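You operate a simulated robot arm through the tools that you are given. There is no shell and no other tool. Be economical: measure what you need, move in short steps, check, and stop when the job is done.

You are at the controls of a simulated robot arm. One attempt, no reset.

## Task
Scour the grime off the shell's bottom, then brush on a paste patch.
Fine: put pad and brush back and close the paste tin. Set down upright: scouring pad, paste brush. A coat counts when it lies all over at full strength: go over it till it gets no stronger. What is to be rubbed or washed off counts as gone when no trace of it is left.

Only the result counts: the job must be done as asked and must still hold three seconds after the hand-in. Knocking over, shifting, dropping, spilling or breaking anything else fails it.

## Robot
A 7-joint arm with a two-finger parallel gripper, fixed in place. Base frame: the origin is at the foot of the arm, x ahead of it, y to its left, z up; the work surface is at about z = 85. Units: cm, rad, N and s.
Its first joint turns from -2.897 to 2.897 rad. Payload 4.4 kg.
The tool frame sits at the grasp point between the pads (the TCP): z along the fingers, y along the line on which they close. The tips reach 2.3 cm beyond it. The gripper opens to 9.4 cm. The fingers are 3.8 cm wide and 1 cm thick; the gripper's body (5.4 by 9.6 cm) begins 3.9 cm behind the TCP.
Orientation is told as [roll, pitch, yaw] about the base's x, y, z axes, in that order, counted from this pose: with the fingers straight down and closing along the base's y, the tool's x points along the base's -x, its y along +y and its z along -z.

## Interface
- The arm moves only by the tool move_arm. Its argument "steps" is text: rows parted by semicolons, each of 7 numbers parted by spaces: the shift along the tool's x, y, z in cm, then the turn, a rotation vector about the tool's x, y, z in rad, then the finger opening in cm, from 0 to 9.4. In form: tx ty tz wx wy wz gripper; .... A call has 1 to 8 rows; each row shifts and turns the commanded pose from where the row before left it, along the tool's axes as they then stand. A row lasts 0.2 s, in which the tool goes at most 5 cm and 0.15 rad; a call with a longer step from one row to the next is refused whole, and so is a gripper value outside its range. A pose out of reach is approached as far as the arm can. The call stops where the force on the tool passes 90 N (or 10 N more than at its start, if that is more) or the arm is blocked; 0.2 s more then pass. The fingers move at their own pace (about 7.2 cm/s each) and stop on an object; they squeeze with about 38 N. The grip force told is the motor's: it shows also when the fingers shut on nothing. Time passes only in rows, and 0.2 s behind the last, so rows that do not move let the fingers close. It gives the time, the measured TCP pose, the force on the tool (base axes), the opening and the grip force at its end, in the units of the frame above (readings bear some noise), with the torque about the TCP (base axes, N m) and any sound that the robot's microphone picked up.
- Cameras (640 x 400 px; columns grow to the right, rows downward): "scene" is fixed at [40.14, -50.04, 161.57]; the picture's right is [0.84, -0.55, 0.00], its down [-0.28, -0.43, -0.86] and it looks along [0.47, 0.72, -0.52] (base axes); focal length 328 px, centre (320, 200). "wrist" rides on the gripper at [8.6, 1.6, -7.5] in the tool frame; the picture's right is [-0.18, 0.98, 0.00], its down [-0.58, -0.11, -0.81] and it looks along [-0.79, -0.15, 0.59] (tool axes); focal length 243 px, centre (320, 200). There is no depth. A picture from a camera that has moved, and an enlarged one, comes with that camera's place and axes in the base frame and with its lens.
- capture(camera): a new picture of that camera. The clock stands still meanwhile.
- zoom(camera, box): a new picture of the part [left, top, right, bottom] of that camera's present view, enlarged. The clock stands still meanwhile.
- job_done(): hands the job in; it is judged then, once.

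Work in short steps. Places have to be worked out from the pictures, the camera data and where the tool is seen: move nearer, look again, correct. Check each grasp and each placing, and mend what went wrong. You have 120 turns and 64 pictures in all, those below and enlarged ones among them. Open the gripper and draw the arm clear of the work before you hand the job in, unless the task says otherwise; then end with one line.

The tools are called after "Emit:" as a command line: name --argument value ..., lists and objects as JSON in quotes. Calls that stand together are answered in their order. move_arm: Moves the arm, as the interface text tells. Its arguments: {"type":"object","properties":{"steps":{"type":"string"}},"required":["steps"]} The other tools are called the same way: capture (camera) takes a picture; zoom (camera, box) takes an enlarged picture of a part of a camera's view; job_done () hands the job in.

At the start:

```text
time: 0.0
tcp_pos: [88.65, 0.51, 131.58]
tcp_rot: [0.001, -0.001, 0.001]
force: [0.5, 0.0, -0.8]
wrist_torque: [-0.01, -0.03, 0.01]
finger_gap: 9.42
grip_force: 0.1
```

scene: 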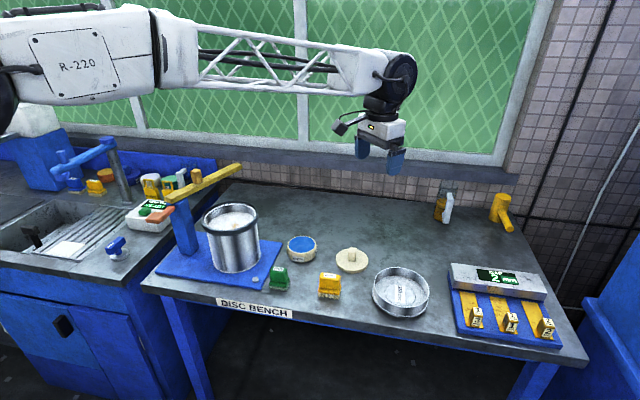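
wrist: 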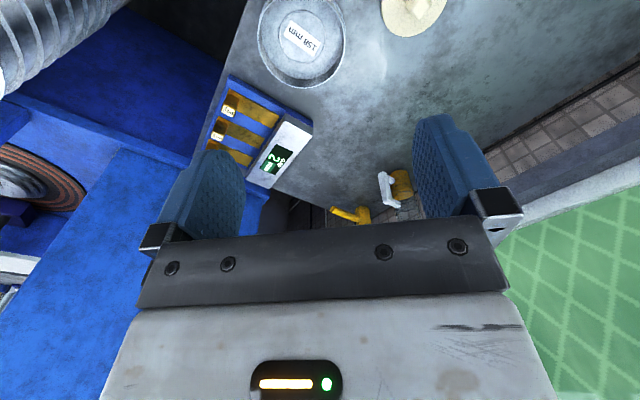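

The overview shows a steel shell on a blue stand, a blue-topped round thing, a cream lid, two clips/holders and a dish. I zoom in to identify them.

Emit:
zoom --camera "scene" --box '[150, 150, 310, 300]'

Emit:
zoom --camera "scene" --box '[260, 220, 440, 330]'

Emit:
zoom --camera "scene" --box '[420, 170, 580, 360]'

Emit:
zoom --camera "scene" --box '[40, 140, 220, 270]'

```text
2.67 times, centred on (230, 225) of scene
camera zoom: at [40.14, -50.04, 161.57], right [0.84, -0.55, 0.0], down [-0.28, -0.43, -0.86], along [0.47, 0.72, -0.52], focal length 874 px, centre (560, 133)
```

zoom: 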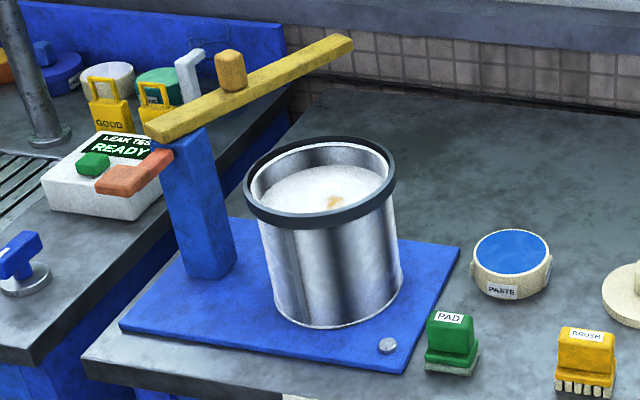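

```text
3.56 times, centred on (350, 275) of scene
camera zoom: at [40.14, -50.04, 161.57], right [0.84, -0.55, 0.0], down [-0.28, -0.43, -0.86], along [0.47, 0.72, -0.52], focal length 1165 px, centre (213, -67)
```

zoom: 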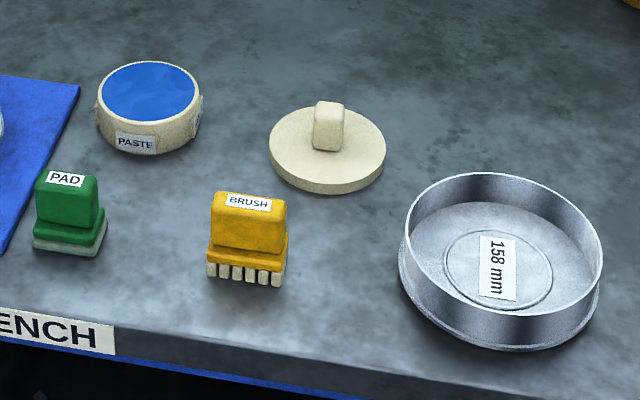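

```text
2.11 times, centred on (500, 265) of scene
camera zoom: at [40.14, -50.04, 161.57], right [0.84, -0.55, 0.0], down [-0.28, -0.43, -0.86], along [0.47, 0.72, -0.52], focal length 690 px, centre (-59, 63)
```

zoom: 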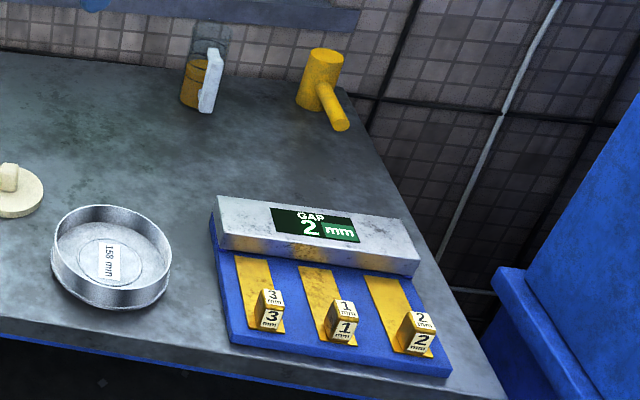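

```text
3.08 times, centred on (130, 205) of scene
camera zoom: at [40.14, -50.04, 161.57], right [0.84, -0.55, 0.0], down [-0.28, -0.43, -0.86], along [0.47, 0.72, -0.52], focal length 1008 px, centre (905, 185)
```

zoom: 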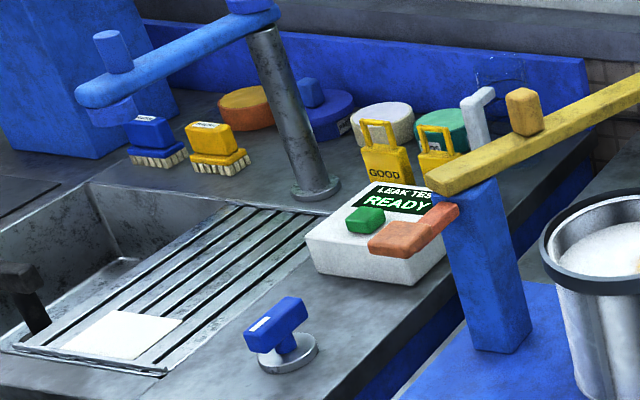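

Estimates: pad at (70,18), brush (81,7), tin (83,27), lid (96,15), shell centre (63,38) with top around z=103. I move over the near side to get a wrist view of the tools.

Emit:
move_arm --steps "3.58 1.69 2 0 0 0 9.4;3.58 1.69 2 0 0 0 9.4;3.58 1.69 2 0 0 0 9.4;3.58 1.69 2 0 0 0 9.4;3.58 1.69 2 0 0 0 9.4;3.58 1.69 2 0 0 0 9.4;3.58 1.69 2 0 0 0 9.4;3.58 1.69 2 0 0 0 9.4"

Emit:
capture --camera "wrist"

```text
time: 1.8
tcp_pos: [60.04, 13.84, 115.36]
tcp_rot: [-0.001, -0.002, 0.0]
force: [0.1, -0.7, -0.3]
wrist_torque: [0.01, -0.03, -0.01]
finger_gap: 9.37
grip_force: 0.1
```

```text
57 pictures are left
camera wrist: at [51.43, 15.5, 122.87], right [0.18, 0.98, 0.0], down [0.58, -0.11, 0.81], along [0.79, -0.15, -0.59], focal length 243 px, centre (320, 200)
```

wrist: 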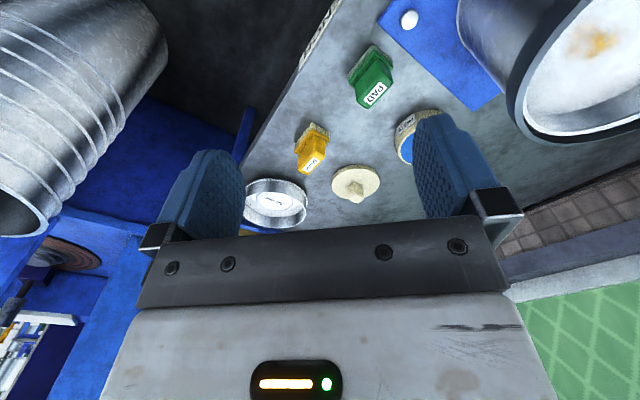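

Tools visible; zoom for orientation of pad, brush and shell.

Emit:
zoom --camera "wrist" --box '[280, 0, 440, 200]'

Emit:
zoom --camera "wrist" --box '[480, 0, 640, 150]'

```text
2.00 times, centred on (360, 100) of wrist
camera zoom: at [51.43, 15.5, 122.87], right [0.18, 0.98, 0.0], down [0.58, -0.11, 0.81], along [0.79, -0.15, -0.59], focal length 485 px, centre (240, 400)
```

zoom: 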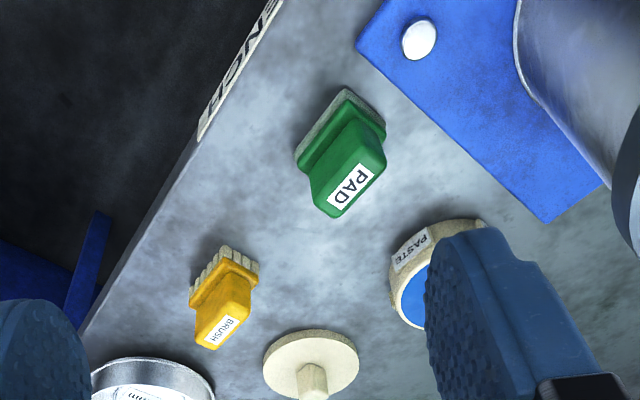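

```text
2.67 times, centred on (560, 75) of wrist
camera zoom: at [51.43, 15.5, 122.87], right [0.18, 0.98, 0.0], down [0.58, -0.11, 0.81], along [0.79, -0.15, -0.59], focal length 647 px, centre (-320, 533)
```

zoom: 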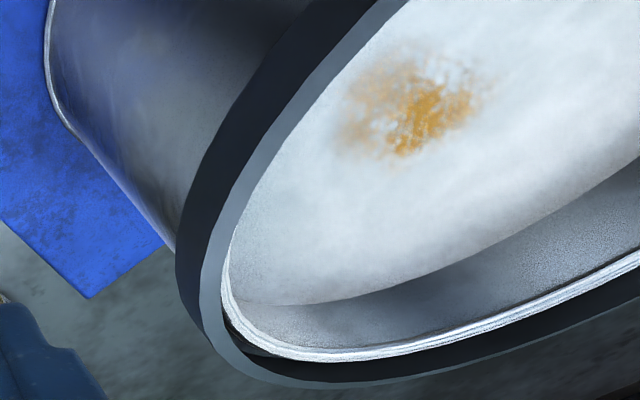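

Pad: centre ≈(70.7,19.5), long side along yaw ≈ -0.75 rad direction, top ≈91. I move above it and turn so that the fingers close across its short side.

Emit:
move_arm --steps "-3.55 1.89 3.3 0 0 0 9.4;-3.55 1.89 3.3 0 0 0 9.4;-3.56 1.88 3.4 0 0 0 9.4;0 0 0 0 0 0.15 9.4;0 0 0 0 0 0.15 9.4;0 0 0 0 0 0.15 9.4;0 0 0 0 0 0.15 9.4;0 0 0 0 0 0.15 9.4"

Emit:
capture --camera "wrist"

Emit:
zoom --camera "scene" --box '[190, 160, 390, 310]'

```text
refused: row 1 steps farther than a row can; nothing moved
```

```text
54 pictures are left
camera wrist: at [51.43, 15.5, 122.87], right [0.18, 0.98, 0.0], down [0.58, -0.11, 0.81], along [0.79, -0.15, -0.59], focal length 243 px, centre (320, 200)
```

wrist: 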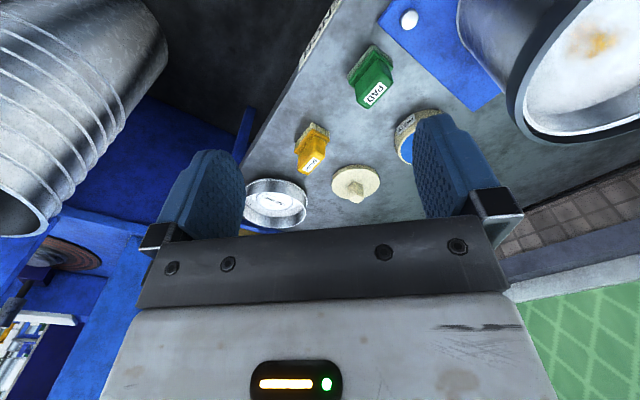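

```text
2.67 times, centred on (290, 235) of scene
camera zoom: at [40.14, -50.04, 161.57], right [0.84, -0.55, 0.0], down [-0.28, -0.43, -0.86], along [0.47, 0.72, -0.52], focal length 874 px, centre (400, 107)
```

zoom: 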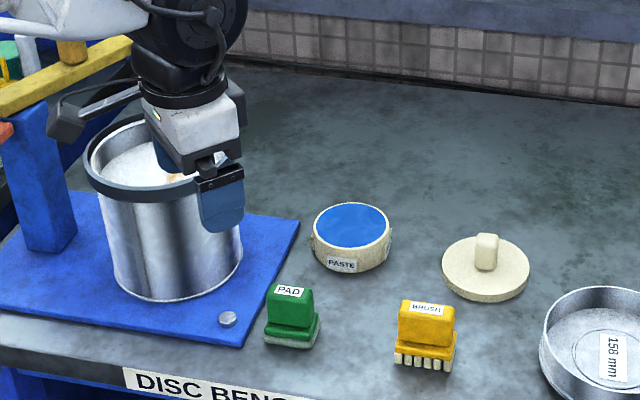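

Refused (step slightly too long); the same move with turning combined and smaller shifts.

Emit:
move_arm --steps "-2.67 1.42 2.5 0 0 0 9.4;-2.67 1.42 2.5 0 0 0 9.4;-2.66 1.41 2.5 0 0 0 9.4;-2.66 1.41 2.5 0 0 0.15 9.4;0 0 0 0 0 0.15 9.4;0 0 0 0 0 0.15 9.4;0 0 0 0 0 0.15 9.4;0 0 0 0 0 0.15 9.4"

Emit:
capture --camera "wrist"

```text
time: 3.6
tcp_pos: [70.66, 19.41, 105.64]
tcp_rot: [0.0, -0.001, -0.752]
force: [0.4, 0.7, -0.2]
wrist_torque: [0.0, -0.01, 0.01]
finger_gap: 9.39
grip_force: 0.0
```

```text
52 pictures are left
camera wrist: at [65.51, 26.5, 113.08], right [0.81, 0.59, 0.0], down [0.35, -0.48, 0.81], along [0.48, -0.65, -0.59], focal length 243 px, centre (320, 200)
```

wrist: 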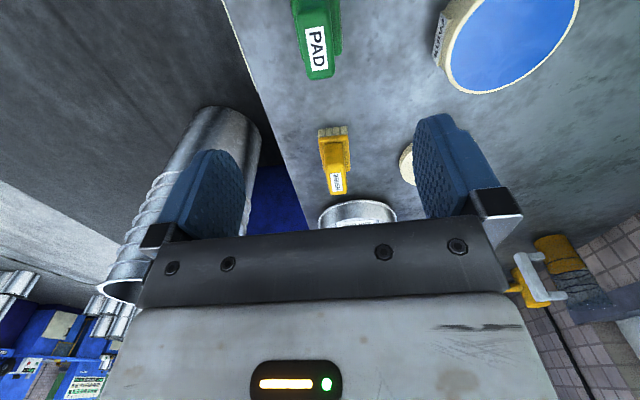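

Well aligned horizontally; I zoom to check the fine yaw error.

Emit:
zoom --camera "wrist" --box '[240, 0, 400, 100]'

```text
4.00 times, centred on (320, 50) of wrist
camera zoom: at [65.51, 26.5, 113.08], right [0.81, 0.59, 0.0], down [0.35, -0.48, 0.81], along [0.48, -0.65, -0.59], focal length 970 px, centre (320, 800)
```

zoom: 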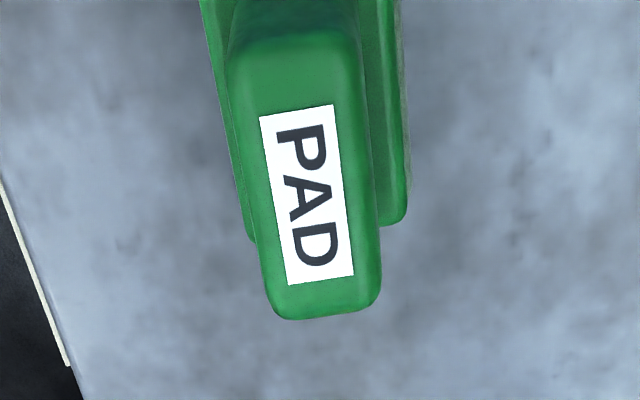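

Pad yaw ≈ -0.79, centre ≈(70.66,19.2), handle ≈2.4 cm thick. Descend with the fingers open.

Emit:
move_arm --steps "-0.14 -0.14 3 0 0 0.04 8;0 0 4 0 0 0 8;0 0 4 0 0 0 8;0 0 2 0 0 0 8;0 0 1.2 0 0 0 8;0 0 0.8 0 0 0 8"

Emit:
capture --camera "wrist"

Emit:
zoom --camera "scene" --box '[230, 220, 330, 310]'

```text
time: 5.0
tcp_pos: [70.69, 19.25, 90.69]
tcp_rot: [0.0, -0.001, -0.79]
force: [-0.4, -0.6, -0.3]
wrist_torque: [0.02, 0.02, 0.04]
finger_gap: 8.02
grip_force: 0.2
```

```text
50 pictures are left
camera wrist: at [65.77, 26.58, 98.1], right [0.83, 0.56, 0.0], down [0.33, -0.49, 0.81], along [0.45, -0.67, -0.59], focal length 243 px, centre (320, 200)
```

wrist: 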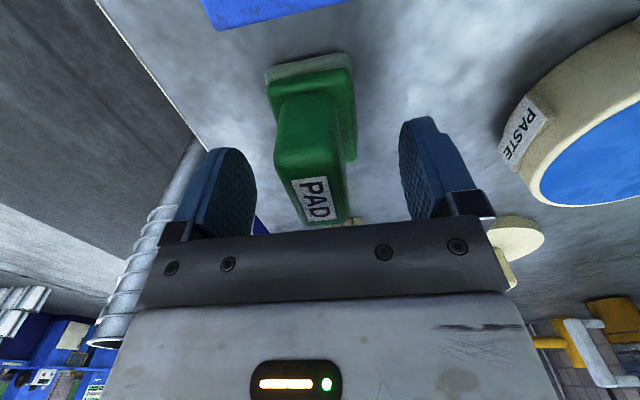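

```text
4.44 times, centred on (280, 265) of scene
camera zoom: at [40.14, -50.04, 161.57], right [0.84, -0.55, 0.0], down [-0.28, -0.43, -0.86], along [0.47, 0.72, -0.52], focal length 1457 px, centre (498, -89)
```

zoom: 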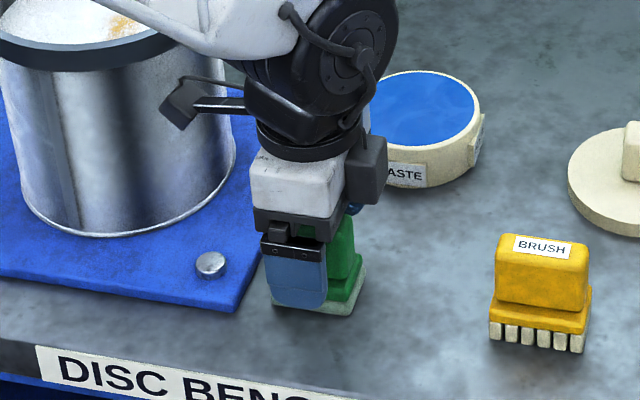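

The handle sits between the fingers; close.

Emit:
move_arm --steps "0 0 0 0 0 0 0.5;0 0 0 0 0 0 0.5;0 0 0 0 0 0 0.5;0 0 0 0 0 0 0.5"

Emit:
capture --camera "wrist"

```text
time: 6.0
tcp_pos: [70.74, 19.3, 90.65]
tcp_rot: [0.0, 0.001, -0.789]
force: [0.6, 0.1, 0.6]
wrist_torque: [0.03, -0.06, -0.03]
finger_gap: 2.55
grip_force: 37.6
```

```text
48 pictures are left
camera wrist: at [65.77, 26.58, 98.09], right [0.83, 0.56, 0.0], down [0.33, -0.49, 0.81], along [0.45, -0.67, -0.59], focal length 243 px, centre (320, 200)
```

wrist: 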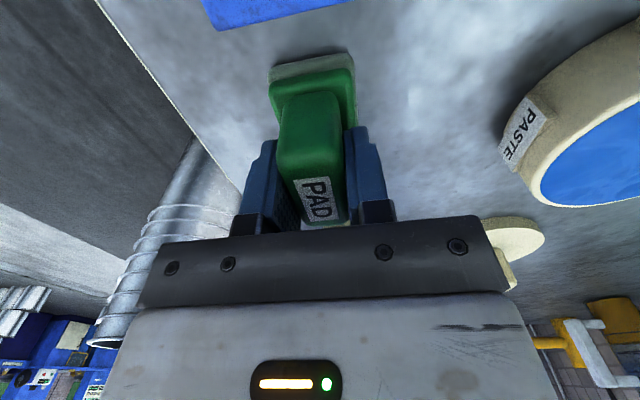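

Grasped (gap 2.55). Lift straight up, and turn back toward yaw 0.

Emit:
move_arm --steps "0 0 -2 0 0 0 0.5;0 0 -4.5 0 0 0 0.5;0 0 -4.8 0 0 0 0.5;0 0 -4.8 0 0 0 0.5;0 0 -4.8 0 0 -0.13 0.5;0 0 -4 0 0 -0.14 0.5;0 0 0 0 0 -0.13 0.5;0 0 0 0 0 -0.13 0.5"

Emit:
move_arm --steps "0 0 0 0 0 -0.13 0.5;0 0 0 0 0 -0.13 0.5;1.6 4.2 0 0 0 0 0.5;1.6 4.2 0 0 0 0 0.5;1.6 4.2 0 0 0 0 0.5;1.6 4.2 0 0 0 0 0.5"

Emit:
capture --camera "wrist"

Emit:
zoom --camera "scene" --box '[150, 130, 310, 280]'

```text
time: 7.8
tcp_pos: [70.67, 19.33, 115.4]
tcp_rot: [-0.001, 0.0, -0.255]
force: [0.5, 0.2, -2.1]
wrist_torque: [-0.01, 0.04, 0.01]
finger_gap: 2.59
grip_force: 37.9
```

```text
time: 9.2
tcp_pos: [64.28, 36.07, 115.6]
tcp_rot: [-0.001, 0.001, 0.001]
force: [-0.8, 0.4, -1.7]
wrist_torque: [0.0, 0.02, 0.0]
finger_gap: 2.56
grip_force: 37.8
```

```text
47 pictures are left
camera wrist: at [55.61, 37.73, 123.1], right [0.18, 0.98, 0.0], down [0.58, -0.11, 0.81], along [0.79, -0.15, -0.59], focal length 243 px, centre (320, 200)
```

wrist: 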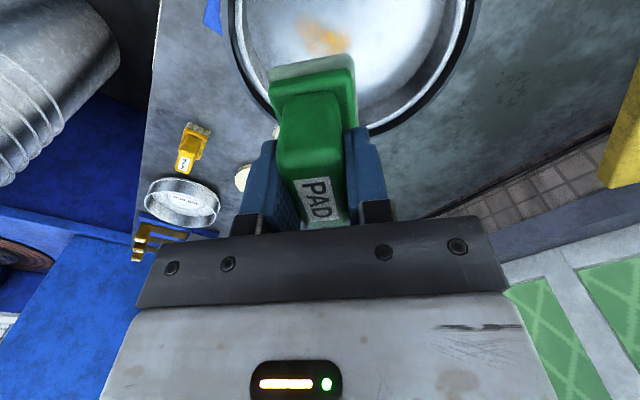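

```text
2.67 times, centred on (230, 205) of scene
camera zoom: at [40.14, -50.04, 161.57], right [0.84, -0.55, 0.0], down [-0.28, -0.43, -0.86], along [0.47, 0.72, -0.52], focal length 874 px, centre (560, 187)
```

zoom: 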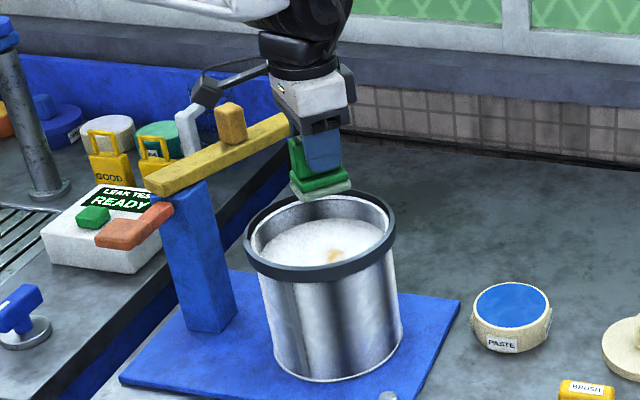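

Grime centre is at ≈(63.9,36.6), rim centre ≈(63.2,38.2). I descend toward the surface, slowing near contact.

Emit:
move_arm --steps "0.4 0.5 4 0 0 0 0.5;0 0 3 0 0 0 0.5;0 0 1.2 0 0 0 0.5;0 0 0.4 0 0 0 0.5;0 0 0.3 0 0 0 0.5;0 0 0 0 0 0 0.5"

Emit:
zoom --camera "scene" --box '[180, 160, 290, 260]'

Emit:
zoom --camera "wrist" --box '[200, 0, 480, 170]'

```text
time: 10.6
tcp_pos: [63.96, 36.47, 106.37]
tcp_rot: [0.002, 0.0, 0.002]
force: [0.0, 0.9, -1.8]
wrist_torque: [-0.03, 0.0, -0.02]
finger_gap: 2.55
grip_force: 38.4
```

```text
4.00 times, centred on (235, 210) of scene
camera zoom: at [40.14, -50.04, 161.57], right [0.84, -0.55, 0.0], down [-0.28, -0.43, -0.86], along [0.47, 0.72, -0.52], focal length 1311 px, centre (660, 160)
```

zoom: 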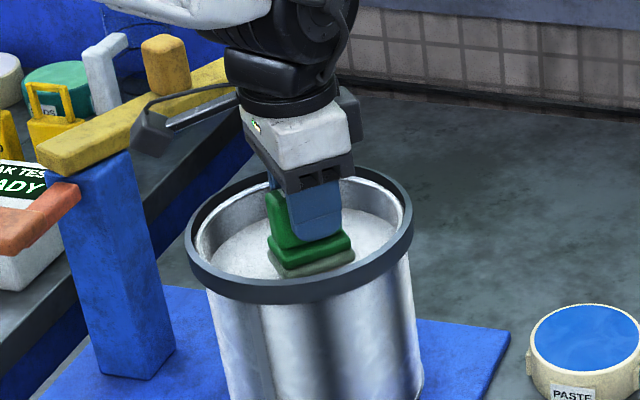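

```text
2.29 times, centred on (340, 85) of wrist
camera zoom: at [55.3, 38.11, 113.89], right [0.18, 0.98, 0.0], down [0.58, -0.11, 0.81], along [0.79, -0.15, -0.59], focal length 555 px, centre (274, 463)
```

zoom: 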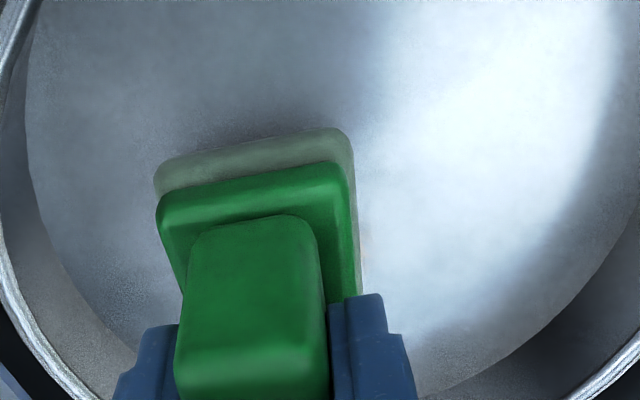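

Close to the surface, no contact yet (pad underside ≈100.7). Creep down until force rises.

Emit:
move_arm --steps "0 0 0.3 0 0 0 0.5;0 0 0.3 0 0 0 0.5;0 0 0.2 0 0 0 0.5;0 0 0 0 0 0 0.5"

```text
time: 11.6
tcp_pos: [63.79, 36.45, 105.63]
tcp_rot: [0.001, 0.0, 0.003]
force: [-0.3, 0.3, -0.5]
wrist_torque: [0.01, -0.04, -0.03]
finger_gap: 2.55
grip_force: 38.2
```

Emit:
move_arm --steps "0 0 0.2 0 0 0 0.5;0 0 0.2 0 0 0 0.5;0 0 0.2 0 0 0 0.5;0 0 0 0 0 0 0.5"

```text
time: 12.6
tcp_pos: [63.83, 36.56, 105.38]
tcp_rot: [0.001, -0.004, -0.001]
force: [2.1, -3.7, 27.8]
wrist_torque: [-0.15, 0.13, -0.01]
finger_gap: 2.57
grip_force: 38.4
```

Contact at ~28 N. Back off slightly and scrub over the grime in a raster.

Emit:
move_arm --steps "1.2 -1.2 -0.1 0 0 0 0.5;-2.4 0 0 0 0 0 0.5;0 1.2 0 0 0 0 0.5;2.4 0 0 0 0 0 0.5;0 1.2 0 0 0 0 0.5;-2.4 0 0 0 0 0 0.5;0 -1.2 0 0 0 0 0.5;1.2 0 0 0 0 0 0.5"

Emit:
move_arm --steps "1.2 -1.2 0 0 0 0 0.5;-2.4 0 0 0 0 0 0.5;0 1.2 0 0 0 0 0.5;2.4 0 0 0 0 0 0.5;0 1.2 0 0 0 0 0.5;-2.4 0 0 0 0 0 0.5;0 -1.2 0 0 0 0 0.5;1.2 0 0 0 0 0 0.5"

```text
time: 14.4
tcp_pos: [63.67, 36.44, 105.27]
tcp_rot: [0.0, 0.001, -0.001]
force: [0.3, 0.4, -0.6]
wrist_torque: [0.0, 0.01, -0.01]
finger_gap: 2.58
grip_force: 38.6
```

```text
time: 16.2
tcp_pos: [64.06, 36.52, 105.25]
tcp_rot: [0.0, 0.0, 0.001]
force: [0.6, 0.5, -1.5]
wrist_torque: [0.0, -0.03, -0.01]
finger_gap: 2.57
grip_force: 37.8
```

Force has vanished, so the contact was lost; lift and look at the surface and the pad.

Emit:
move_arm --steps "0 0 -3 0 0 0 0.5;0 0 -4 0 0 0 0.5;3 0 -3 0 0 0 0.5"

Emit:
zoom --camera "wrist" --box '[200, 0, 480, 220]'

Emit:
zoom --camera "scene" --box '[180, 140, 290, 260]'

```text
time: 17.0
tcp_pos: [61.01, 36.45, 115.26]
tcp_rot: [0.001, -0.002, 0.002]
force: [1.2, 0.4, -1.4]
wrist_torque: [0.01, -0.02, 0.0]
finger_gap: 2.56
grip_force: 38.2
```

```text
1.82 times, centred on (340, 110) of wrist
camera zoom: at [52.39, 38.04, 122.67], right [0.18, 0.98, 0.0], down [0.58, -0.11, 0.81], along [0.79, -0.15, -0.59], focal length 441 px, centre (284, 364)
```

zoom: 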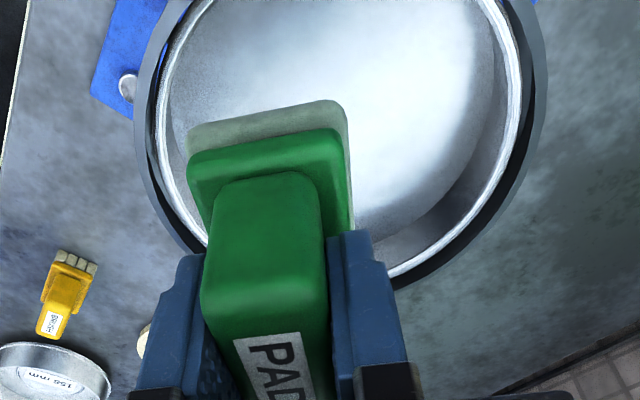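

```text
3.33 times, centred on (235, 200) of scene
camera zoom: at [40.14, -50.04, 161.57], right [0.84, -0.55, 0.0], down [-0.28, -0.43, -0.86], along [0.47, 0.72, -0.52], focal length 1092 px, centre (603, 200)
```

zoom: 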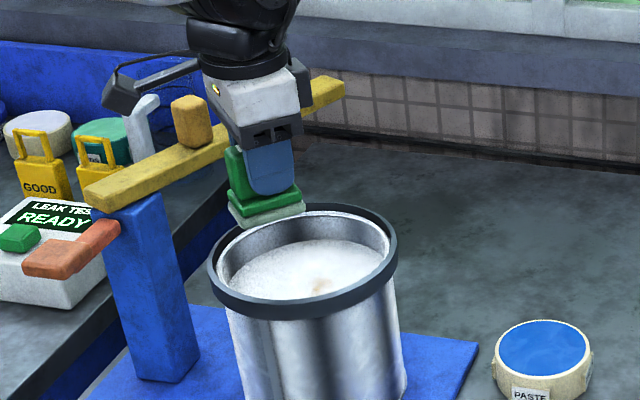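

The grime has faded but a trace remains. Zoom closer on it.

Emit:
zoom --camera "scene" --box '[212, 205, 262, 235]'

```text
12.80 times, centred on (237, 220) of scene
camera zoom: at [40.14, -50.04, 161.57], right [0.84, -0.55, 0.0], down [-0.28, -0.43, -0.86], along [0.47, 0.72, -0.52], focal length 4195 px, centre (1382, -56)
```

zoom: 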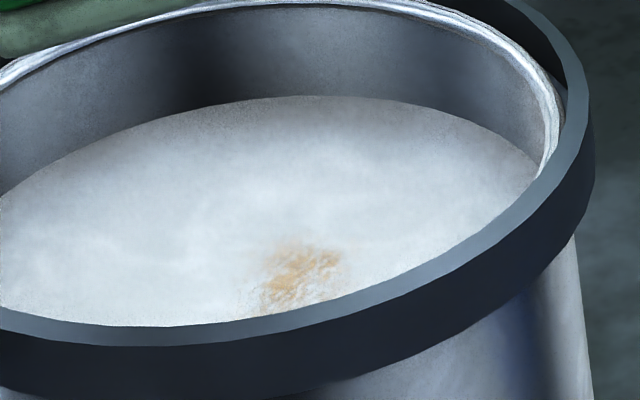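

The centre of the patch is still lightly dirty. Go down again over (64,36.7) and find contact.

Emit:
move_arm --steps "-3 0.1 3 0 0 0 0.5;0 0 4 0 0 0 0.5;0 0 2.6 0 0 0 0.5;0 0 0.2 0 0 0 0.5;0 0 0.2 0 0 0 0.5;0 0 0.2 0 0 0 0.5;0 0 0 0 0 0 0.5"

```text
time: 18.6
tcp_pos: [63.72, 36.65, 104.97]
tcp_rot: [0.0, -0.001, 0.001]
force: [-0.4, -0.3, -1.2]
wrist_torque: [0.0, 0.03, -0.02]
finger_gap: 2.59
grip_force: 38.1
```

Emit:
move_arm --steps "0 0 0.2 0 0 0 0.5;0 0 0.2 0 0 0 0.5;0 0 0 0 0 0 0.5"

```text
time: 19.4
tcp_pos: [63.89, 36.51, 104.8]
tcp_rot: [0.001, -0.001, 0.0]
force: [0.4, -2.8, 27.9]
wrist_torque: [-0.22, -0.13, 0.01]
finger_gap: 2.62
grip_force: 37.7
```

Contact again, with the pad having crept up ~0.6 cm in the grip under load; so I use lighter pressure (~10 N) and scrub.

Emit:
move_arm --steps "0 0 -0.2 0 0 0 0.5;-1.5 0 0 0 0 0 0.5;1.5 0.8 0 0 0 0 0.5;-1.5 0 0 0 0 0 0.5;1.5 -0.8 0 0 0 0 0.5"

```text
time: 20.6
tcp_pos: [64.06, 36.76, 104.8]
tcp_rot: [-0.001, -0.001, 0.001]
force: [5.3, 3.9, 11.8]
wrist_torque: [0.16, -0.68, 0.09]
finger_gap: 2.58
grip_force: 38.3
```

Force holds at ~12 N. Continue scrubbing at this pressure.

Emit:
move_arm --steps "1.2 -1 0 0 0 0 0.5;-2.8 0 0 0 0 0 0.5;0 0.7 0 0 0 0 0.5;2.8 0 0 0 0 0 0.5;0 0.7 0 0 0 0 0.5;-2.8 0 0 0 0 0 0.5;0 0.7 0 0 0 0 0.5;1.6 -1.1 0 0 0 0 0.5"

Emit:
move_arm --steps "1.2 -1 0 0 0 0 0.5;-2.8 0 0 0 0 0 0.5;0 0.7 0 0 0 0 0.5;2.8 0 0 0 0 0 0.5;0 0.7 0 0 0 0 0.5;-2.8 0 0 0 0 0 0.5;0 0.7 0 0 0 0 0.5;1.6 -1.1 0 0 0 0 0.5"

```text
time: 22.4
tcp_pos: [64.0, 36.7, 104.82]
tcp_rot: [0.002, -0.001, 0.004]
force: [-0.6, -0.6, -1.0]
wrist_torque: [-0.02, 0.0, -0.01]
finger_gap: 2.54
grip_force: 38.0
```

```text
time: 24.2
tcp_pos: [64.05, 36.54, 104.74]
tcp_rot: [0.001, -0.001, 0.0]
force: [1.4, 1.4, 2.3]
wrist_torque: [0.06, -0.16, 0.01]
finger_gap: 2.56
grip_force: 38.0
```

Pressure dropped again; press another 0.2 and scrub more.

Emit:
move_arm --steps "0 0 0.15 0 0 0 0.5;0 0 0.1 0 0 0 0.5;1.2 -1 0 0 0 0 0.5;-2.8 0 0 0 0 0 0.5;0 0.7 0 0 0 0 0.5;2.8 0 0 0 0 0 0.5;0 0.7 0 0 0 0 0.5;-1.2 -0.4 0 0 0 0 0.5"

Emit:
move_arm --steps "1.2 -1 0.05 0 0 0 0.5;-2.8 0 0 0 0 0 0.5;0 0.7 0 0 0 0 0.5;2.8 0 0 0 0 0 0.5;0 0.7 0 0 0 0 0.5;-2.8 0 0 0 0 0 0.5;0 0.7 0 0 0 0 0.5;1.6 -1.1 0 0 0 0 0.5"

Emit:
move_arm --steps "0 0 -3 0 0 0 0.5;0 0 -4 0 0 0 0.5;-4.5 0 -3 0 0 0 0.5;0 0 0 0 0 0 0.5"

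Emit:
zoom --camera "scene" --box '[212, 205, 262, 235]'

Emit:
capture --camera "wrist"

```text
time: 26.0
tcp_pos: [63.82, 36.49, 104.52]
tcp_rot: [0.0, 0.001, 0.003]
force: [-0.4, 0.4, -1.7]
wrist_torque: [0.0, -0.02, -0.01]
finger_gap: 2.54
grip_force: 37.7
```

```text
time: 27.8
tcp_pos: [64.01, 36.61, 104.61]
tcp_rot: [0.001, -0.001, 0.001]
force: [0.6, 0.0, -1.4]
wrist_torque: [0.01, 0.0, -0.02]
finger_gap: 2.57
grip_force: 38.2
```

```text
refused: row 3 steps farther than a row can; nothing moved
```

```text
12.80 times, centred on (237, 220) of scene
camera zoom: at [40.14, -50.04, 161.57], right [0.84, -0.55, 0.0], down [-0.28, -0.43, -0.86], along [0.47, 0.72, -0.52], focal length 4195 px, centre (1382, -56)
```

zoom: 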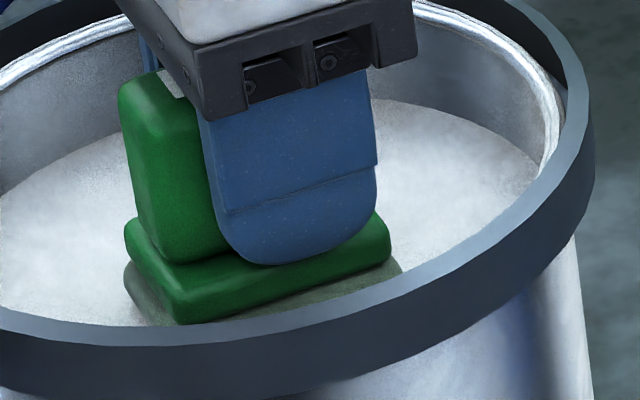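

```text
39 pictures are left
camera wrist: at [55.38, 38.14, 112.07], right [0.18, 0.98, 0.0], down [0.58, -0.11, 0.81], along [0.79, -0.15, -0.59], focal length 243 px, centre (320, 200)
```

wrist: 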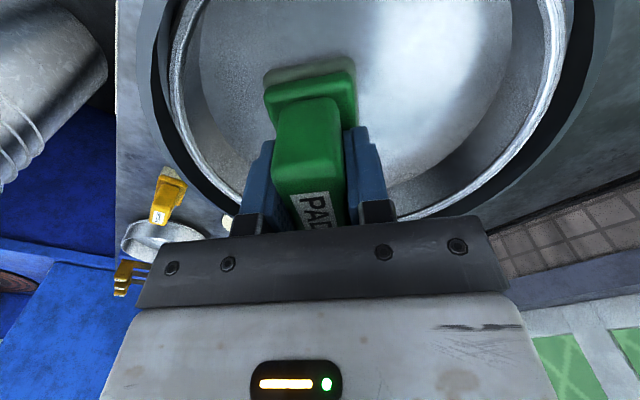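

The fingertips are now nearly on the flange. Lift and move aside (-y) to inspect.

Emit:
move_arm --steps "0 0 -3 0 0 0 0.5;0 0 -4 0 0 0 0.5;0 0 -4 0 0 0 0.5;0 -4 0 0 0 0 0.5;0 -4 0 0 0 0 0.5;0 0 0 0 0 0 0.5"

Emit:
zoom --camera "wrist" --box '[340, 0, 540, 125]'

Emit:
zoom --camera "scene" --box '[212, 205, 262, 235]'

```text
time: 29.2
tcp_pos: [63.96, 28.49, 115.47]
tcp_rot: [-0.001, 0.002, 0.001]
force: [0.2, -0.1, -1.4]
wrist_torque: [0.0, -0.02, 0.02]
finger_gap: 2.57
grip_force: 38.2
```

```text
3.20 times, centred on (440, 62) of wrist
camera zoom: at [55.4, 30.12, 123.02], right [0.18, 0.98, 0.0], down [0.58, -0.11, 0.81], along [0.79, -0.15, -0.59], focal length 776 px, centre (-64, 640)
```

zoom: 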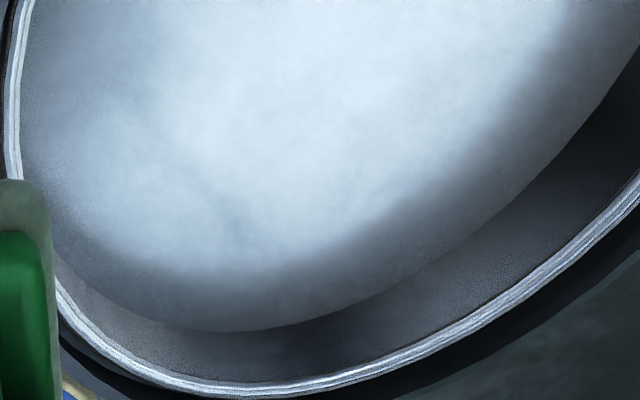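

```text
12.80 times, centred on (237, 220) of scene
camera zoom: at [40.14, -50.04, 161.57], right [0.84, -0.55, 0.0], down [-0.28, -0.43, -0.86], along [0.47, 0.72, -0.52], focal length 4195 px, centre (1382, -56)
```

zoom: 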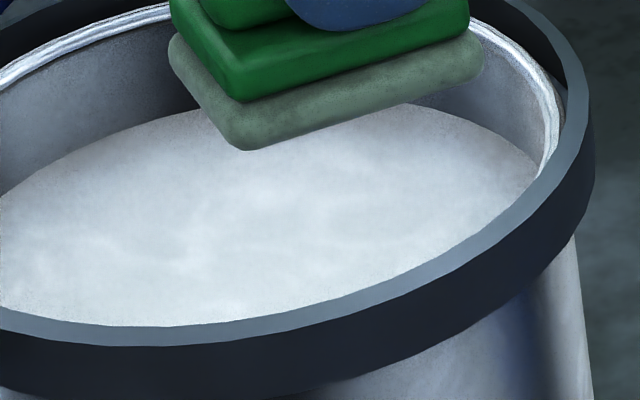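

Visible part looks clean; I step back (-x) to view the near part of the surface too.

Emit:
move_arm --steps "4 0 -1 0 0 0 0.5;4 0 -1 0 0 0 0.5;0 0 0 0 0 0 0.5"

Emit:
zoom --camera "wrist" --box '[340, 0, 540, 125]'

```text
time: 30.0
tcp_pos: [55.81, 28.62, 117.56]
tcp_rot: [0.0, 0.001, 0.002]
force: [0.1, -0.4, -1.1]
wrist_torque: [0.01, -0.02, -0.02]
finger_gap: 2.58
grip_force: 38.0
```

```text
3.20 times, centred on (440, 62) of wrist
camera zoom: at [47.21, 30.28, 125.08], right [0.18, 0.98, 0.0], down [0.58, -0.11, 0.81], along [0.79, -0.15, -0.59], focal length 776 px, centre (-64, 640)
```

zoom: 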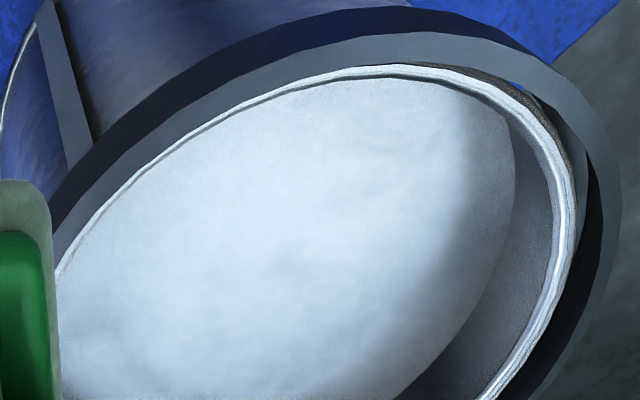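

Clean. Now return the pad: move back above its original spot and turn to yaw -0.79.

Emit:
move_arm --steps "-3.73 -2.335 0 0 0 0 0.5;-3.73 -2.335 0 0 0 0 0.5;-3.73 -2.335 0 0 0 0 0.5;-3.72 -2.335 0 0 0 0.14 0.5;0 0 3 0 0 0.14 0.5;0 0 4 0 0 0.14 0.5;0 0 4 0 0 0.14 0.5;0 0 4 0 0 0.14 0.5"

Emit:
move_arm --steps "0 0 4 0 0 0.09 0.5;0 0 4 0 0 0 0.5;0 0 3 0 0 0 0.5;0 0 0.8 0 0 0 0.5;0 0 0 0 0 0 0.5"

Emit:
capture --camera "wrist"

```text
time: 31.8
tcp_pos: [70.72, 19.48, 102.58]
tcp_rot: [0.001, 0.001, -0.702]
force: [-0.1, 0.4, -0.5]
wrist_torque: [-0.02, 0.01, 0.07]
finger_gap: 2.59
grip_force: 37.7
```

```text
time: 33.0
tcp_pos: [70.63, 19.57, 90.92]
tcp_rot: [0.001, 0.0, -0.79]
force: [0.4, 0.1, -1.0]
wrist_torque: [0.0, -0.02, 0.0]
finger_gap: 2.54
grip_force: 38.0
```

```text
35 pictures are left
camera wrist: at [65.76, 26.9, 98.49], right [0.83, 0.56, 0.0], down [0.33, -0.49, 0.81], along [0.45, -0.67, -0.59], focal length 243 px, centre (320, 200)
```

wrist: 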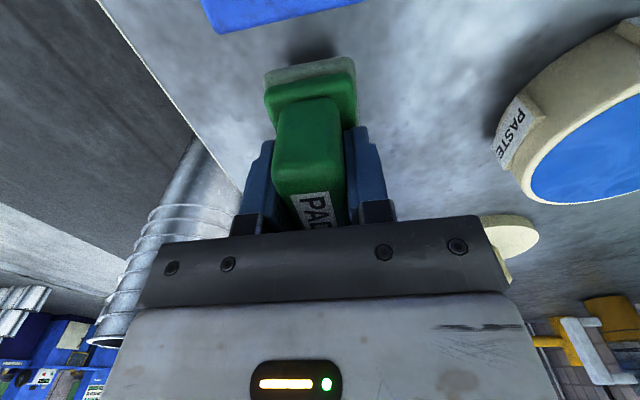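

Nearly there; small correction, then lower until contact.

Emit:
move_arm --steps "-0.25 -0.15 0.4 0 0 0 0.5;0 0 0.3 0 0 0 0.5;0 0 0.15 0 0 0 0.5;0 0 0.15 0 0 0 0.5;0 0 0 0 0 0 0.5"

```text
time: 34.2
tcp_pos: [70.7, 19.06, 89.7]
tcp_rot: [0.0, 0.0, -0.789]
force: [-0.3, 0.5, -0.5]
wrist_torque: [0.0, -0.01, 0.0]
finger_gap: 2.57
grip_force: 37.6
```

Emit:
move_arm --steps "0 0 0.1 0 0 0 0.5;0 0 0.1 0 0 0 0.5;0 0 0 0 0 0 0.5"

```text
time: 35.0
tcp_pos: [70.77, 19.02, 89.64]
tcp_rot: [0.002, -0.002, -0.787]
force: [-11.5, 2.4, 28.2]
wrist_torque: [0.07, 0.59, 0.05]
finger_gap: 2.6
grip_force: 38.5
```

On the table. Relieve, open, and retreat upward.

Emit:
move_arm --steps "0 0 -0.2 0 0 0 0.5;0 0 0 0 0 0 4.5;0 0 0 0 0 0 7;0 0 0 0 0 0 7;0 0 -3 0 0 0 7;0 0 -4 0 0 0 9.4;0 0 -4 0 0 0 9.4;0 0 -4 0 0 0 9.4"

Emit:
zoom --camera "scene" --box '[230, 220, 390, 320]'

Emit:
zoom --camera "wrist" --box '[280, 0, 440, 200]'

```text
time: 36.8
tcp_pos: [71.04, 18.8, 104.47]
tcp_rot: [-0.001, 0.0, -0.788]
force: [-0.1, 0.2, -0.8]
wrist_torque: [0.02, 0.01, 0.04]
finger_gap: 9.4
grip_force: 0.1
```

```text
4.00 times, centred on (310, 270) of scene
camera zoom: at [40.14, -50.04, 161.57], right [0.84, -0.55, 0.0], down [-0.28, -0.43, -0.86], along [0.47, 0.72, -0.52], focal length 1311 px, centre (360, -80)
```

zoom: 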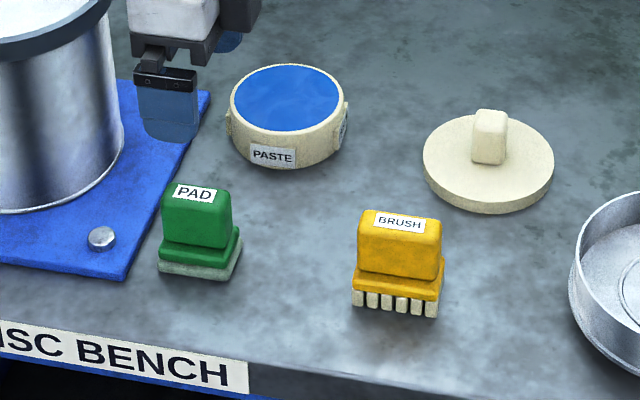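

```text
2.00 times, centred on (360, 100) of wrist
camera zoom: at [66.15, 26.13, 111.94], right [0.83, 0.56, 0.0], down [0.33, -0.49, 0.81], along [0.45, -0.67, -0.59], focal length 485 px, centre (240, 400)
```

zoom: 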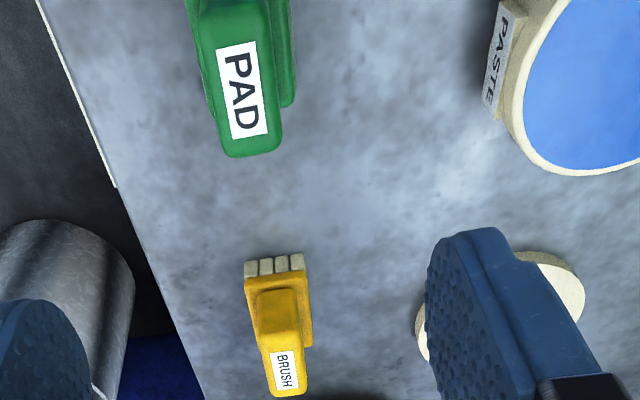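

Pad stands upright at its place. Brush: yaw also ≈-0.79, centre ≈(81.6,8.2). Move over it and check.

Emit:
move_arm --steps "-3.75 0 -0.4 0 0 0 9.4;-3.75 0 -0.4 0 0 0 9.4;-3.75 0 -0.4 0 0 0 9.4;-3.75 0 -0.4 0 0 0 9.4;0 0 0 0 0 0 9.4"

Emit:
zoom --camera "wrist" --box '[240, 0, 400, 100]'

```text
time: 38.0
tcp_pos: [81.43, 8.23, 106.42]
tcp_rot: [0.0, 0.001, -0.79]
force: [1.5, -0.3, 0.5]
wrist_torque: [0.03, -0.02, -0.04]
finger_gap: 9.38
grip_force: 0.1
```

```text
4.00 times, centred on (320, 50) of wrist
camera zoom: at [76.56, 15.57, 113.97], right [0.83, 0.56, 0.0], down [0.33, -0.49, 0.81], along [0.45, -0.67, -0.59], focal length 970 px, centre (320, 800)
```

zoom: 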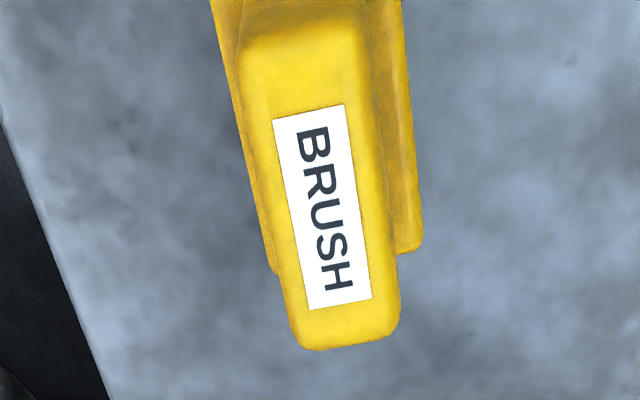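

Aligned. Descend and grasp with the tips just above the flange.

Emit:
move_arm --steps "-0.2 0 4 0 0 0 8;0 0 4 0 0 0 8;0 0 4 0 0 0 8;0 0 3 0 0 0 8;0 0 1 0 0 0 8;0 0 0 0 0 0 8"

Emit:
zoom --camera "scene" --box '[280, 220, 380, 310]'

```text
time: 39.4
tcp_pos: [81.82, 8.11, 90.31]
tcp_rot: [0.001, 0.0, -0.789]
force: [-0.9, 0.7, 0.4]
wrist_torque: [0.05, -0.02, 0.02]
finger_gap: 8.0
grip_force: 0.1
```

```text
4.44 times, centred on (330, 265) of scene
camera zoom: at [40.14, -50.04, 161.57], right [0.84, -0.55, 0.0], down [-0.28, -0.43, -0.86], along [0.47, 0.72, -0.52], focal length 1457 px, centre (276, -89)
```

zoom: 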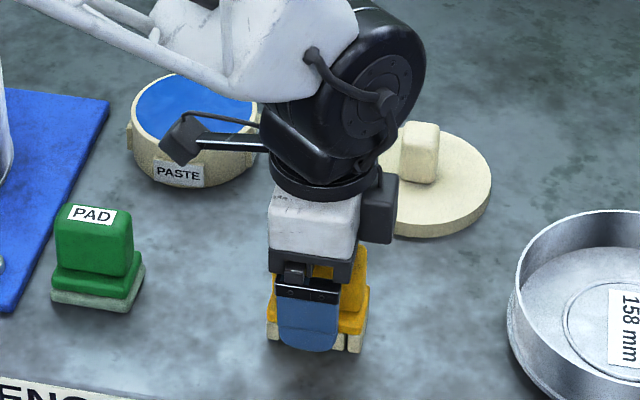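

Positioned well; close.

Emit:
move_arm --steps "0 0 0 0 0 0 0.5;0 0 0 0 0 0 0.5;0 0 0 0 0 0 0.5;0 0 0 0 0 0 0.5"

Emit:
move_arm --steps "0 0 -2 0 0 0 0.5;0 0 -4 0 0 0 0.5;0 0 -4 0 0 0 0.5;0 0 0 0 0 0 0.5"

Emit:
capture --camera "wrist"

Emit:
zoom --camera "scene" --box '[260, 200, 400, 310]'

```text
time: 40.4
tcp_pos: [81.77, 8.07, 90.23]
tcp_rot: [-0.001, 0.0, -0.788]
force: [0.0, 0.6, -0.6]
wrist_torque: [0.0, -0.01, 0.0]
finger_gap: 2.54
grip_force: 38.3
```

```text
time: 41.4
tcp_pos: [81.63, 8.32, 100.51]
tcp_rot: [0.0, 0.001, -0.79]
force: [-0.8, 0.8, -1.3]
wrist_torque: [0.04, 0.0, 0.01]
finger_gap: 2.55
grip_force: 38.1
```

```text
30 pictures are left
camera wrist: at [76.79, 15.52, 108.0], right [0.83, 0.56, 0.0], down [0.33, -0.49, 0.81], along [0.45, -0.67, -0.59], focal length 243 px, centre (320, 200)
```

wrist: 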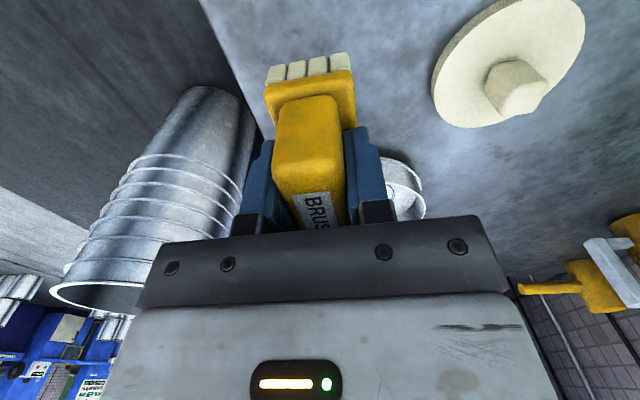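

```text
3.64 times, centred on (330, 255) of scene
camera zoom: at [40.14, -50.04, 161.57], right [0.84, -0.55, 0.0], down [-0.28, -0.43, -0.86], along [0.47, 0.72, -0.52], focal length 1192 px, centre (284, 0)
```

zoom: 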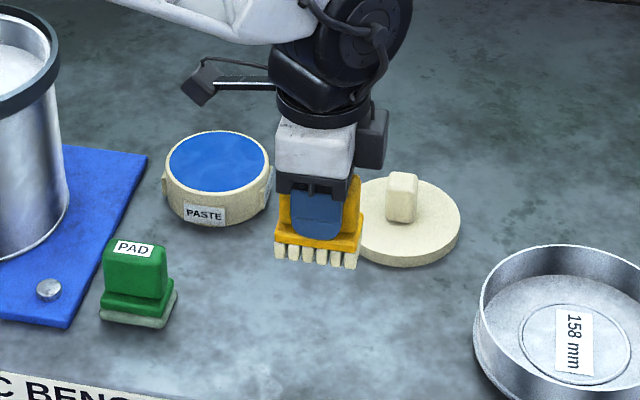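

Brush held. Tin centre ≈(84.2,29.1), rim ≈z 89. Move above the tin.

Emit:
move_arm --steps "2.59 3.3 0 0 0 0 0.5;2.59 3.3 0 0 0 0 0.5;2.59 3.3 0 0 0 0 0.5;2.59 3.3 0 0 0 0 0.5;2.58 3.3 0 0 0 0 0.5;0 0 3 0 0 0 0.5;0 0 0 0 0 0 0.5"

Emit:
capture --camera "wrist"

Emit:
zoom --camera "scene" --box '[250, 190, 370, 280]'

```text
time: 43.0
tcp_pos: [83.93, 29.18, 97.42]
tcp_rot: [-0.001, -0.001, -0.789]
force: [-0.6, -1.2, -0.6]
wrist_torque: [-0.03, 0.03, 0.01]
finger_gap: 2.57
grip_force: 37.8
```

```text
28 pictures are left
camera wrist: at [79.02, 36.45, 104.97], right [0.83, 0.56, 0.0], down [0.33, -0.49, 0.81], along [0.45, -0.67, -0.59], focal length 243 px, centre (320, 200)
```

wrist: 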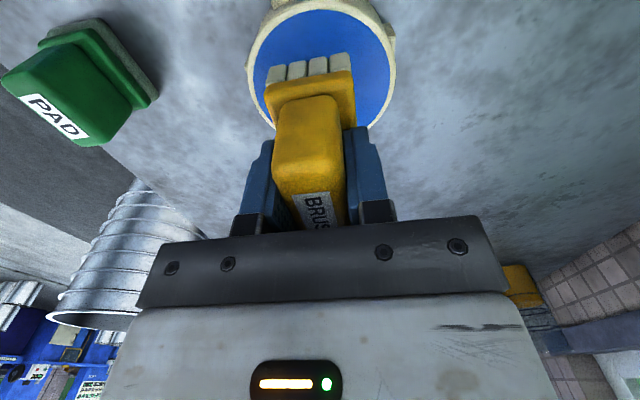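

```text
4.44 times, centred on (310, 235) of scene
camera zoom: at [40.14, -50.04, 161.57], right [0.84, -0.55, 0.0], down [-0.28, -0.43, -0.86], along [0.47, 0.72, -0.52], focal length 1457 px, centre (364, 44)
```

zoom: 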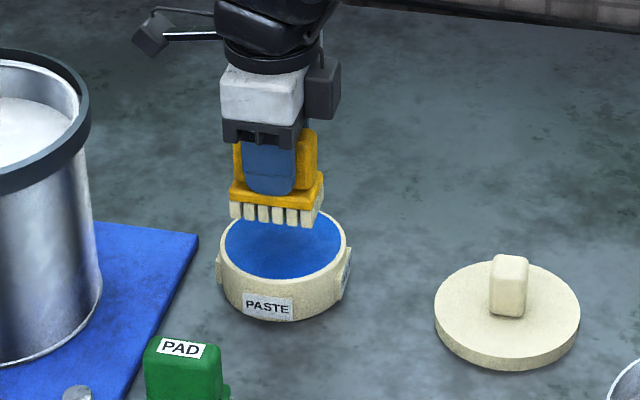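

Centred over the tin. Lower and creep into the paste.

Emit:
move_arm --steps "0 0 2 0 0 0 0.5;0 0 0.6 0 0 0 0.5;0 0 0.3 0 0 0 0.5;0 0 0.3 0 0 0 0.5;0 0 0 0 0 0 0.5"

Emit:
zoom --camera "scene" --box '[260, 210, 350, 280]'

```text
time: 44.2
tcp_pos: [84.06, 28.99, 94.31]
tcp_rot: [0.0, 0.002, -0.788]
force: [0.2, 1.3, 3.3]
wrist_torque: [0.01, 0.1, -0.02]
finger_gap: 2.56
grip_force: 37.5
```

```text
5.71 times, centred on (305, 245) of scene
camera zoom: at [40.14, -50.04, 161.57], right [0.84, -0.55, 0.0], down [-0.28, -0.43, -0.86], along [0.47, 0.72, -0.52], focal length 1873 px, centre (406, -57)
```

zoom: 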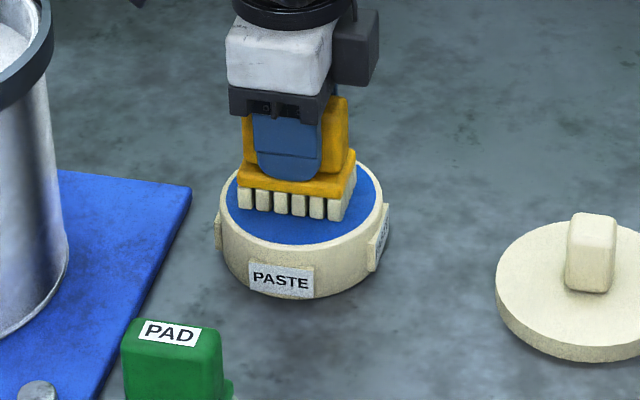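

Light contact with the paste at z≈89. Press a touch and dab with small moves.

Emit:
move_arm --steps "0 0 0.1 0 0 0 0.5;0.8 0 0 0 0 0 0.5;-1.6 0 0 0 0 0 0.5;0.8 0 0 0 0 0 0.5;0 0 0 0 0 0 0.5"

Emit:
move_arm --steps "0 0 -3 0 0 0 0.5;0 0 -4 0 0 0 0.5;0 0 -4 0 0 0 0.5;0 0 0 0 0 0 0.5"

Emit:
zoom --camera "scene" --box '[260, 180, 350, 280]'

```text
time: 45.4
tcp_pos: [84.26, 29.06, 93.97]
tcp_rot: [0.001, 0.0, -0.789]
force: [7.8, -5.6, 26.3]
wrist_torque: [-0.03, -0.07, 0.02]
finger_gap: 2.58
grip_force: 38.3
```

```text
time: 46.4
tcp_pos: [84.09, 29.19, 105.17]
tcp_rot: [-0.001, 0.0, -0.788]
force: [-0.2, 0.1, -0.2]
wrist_torque: [0.0, -0.01, -0.01]
finger_gap: 2.56
grip_force: 37.6
```

```text
4.00 times, centred on (305, 230) of scene
camera zoom: at [40.14, -50.04, 161.57], right [0.84, -0.55, 0.0], down [-0.28, -0.43, -0.86], along [0.47, 0.72, -0.52], focal length 1311 px, centre (380, 80)
```

zoom: 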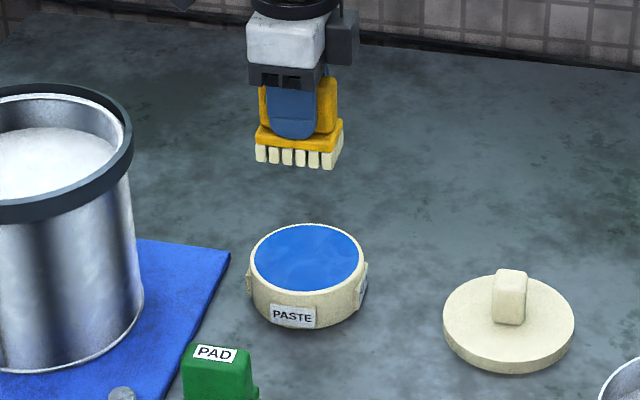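

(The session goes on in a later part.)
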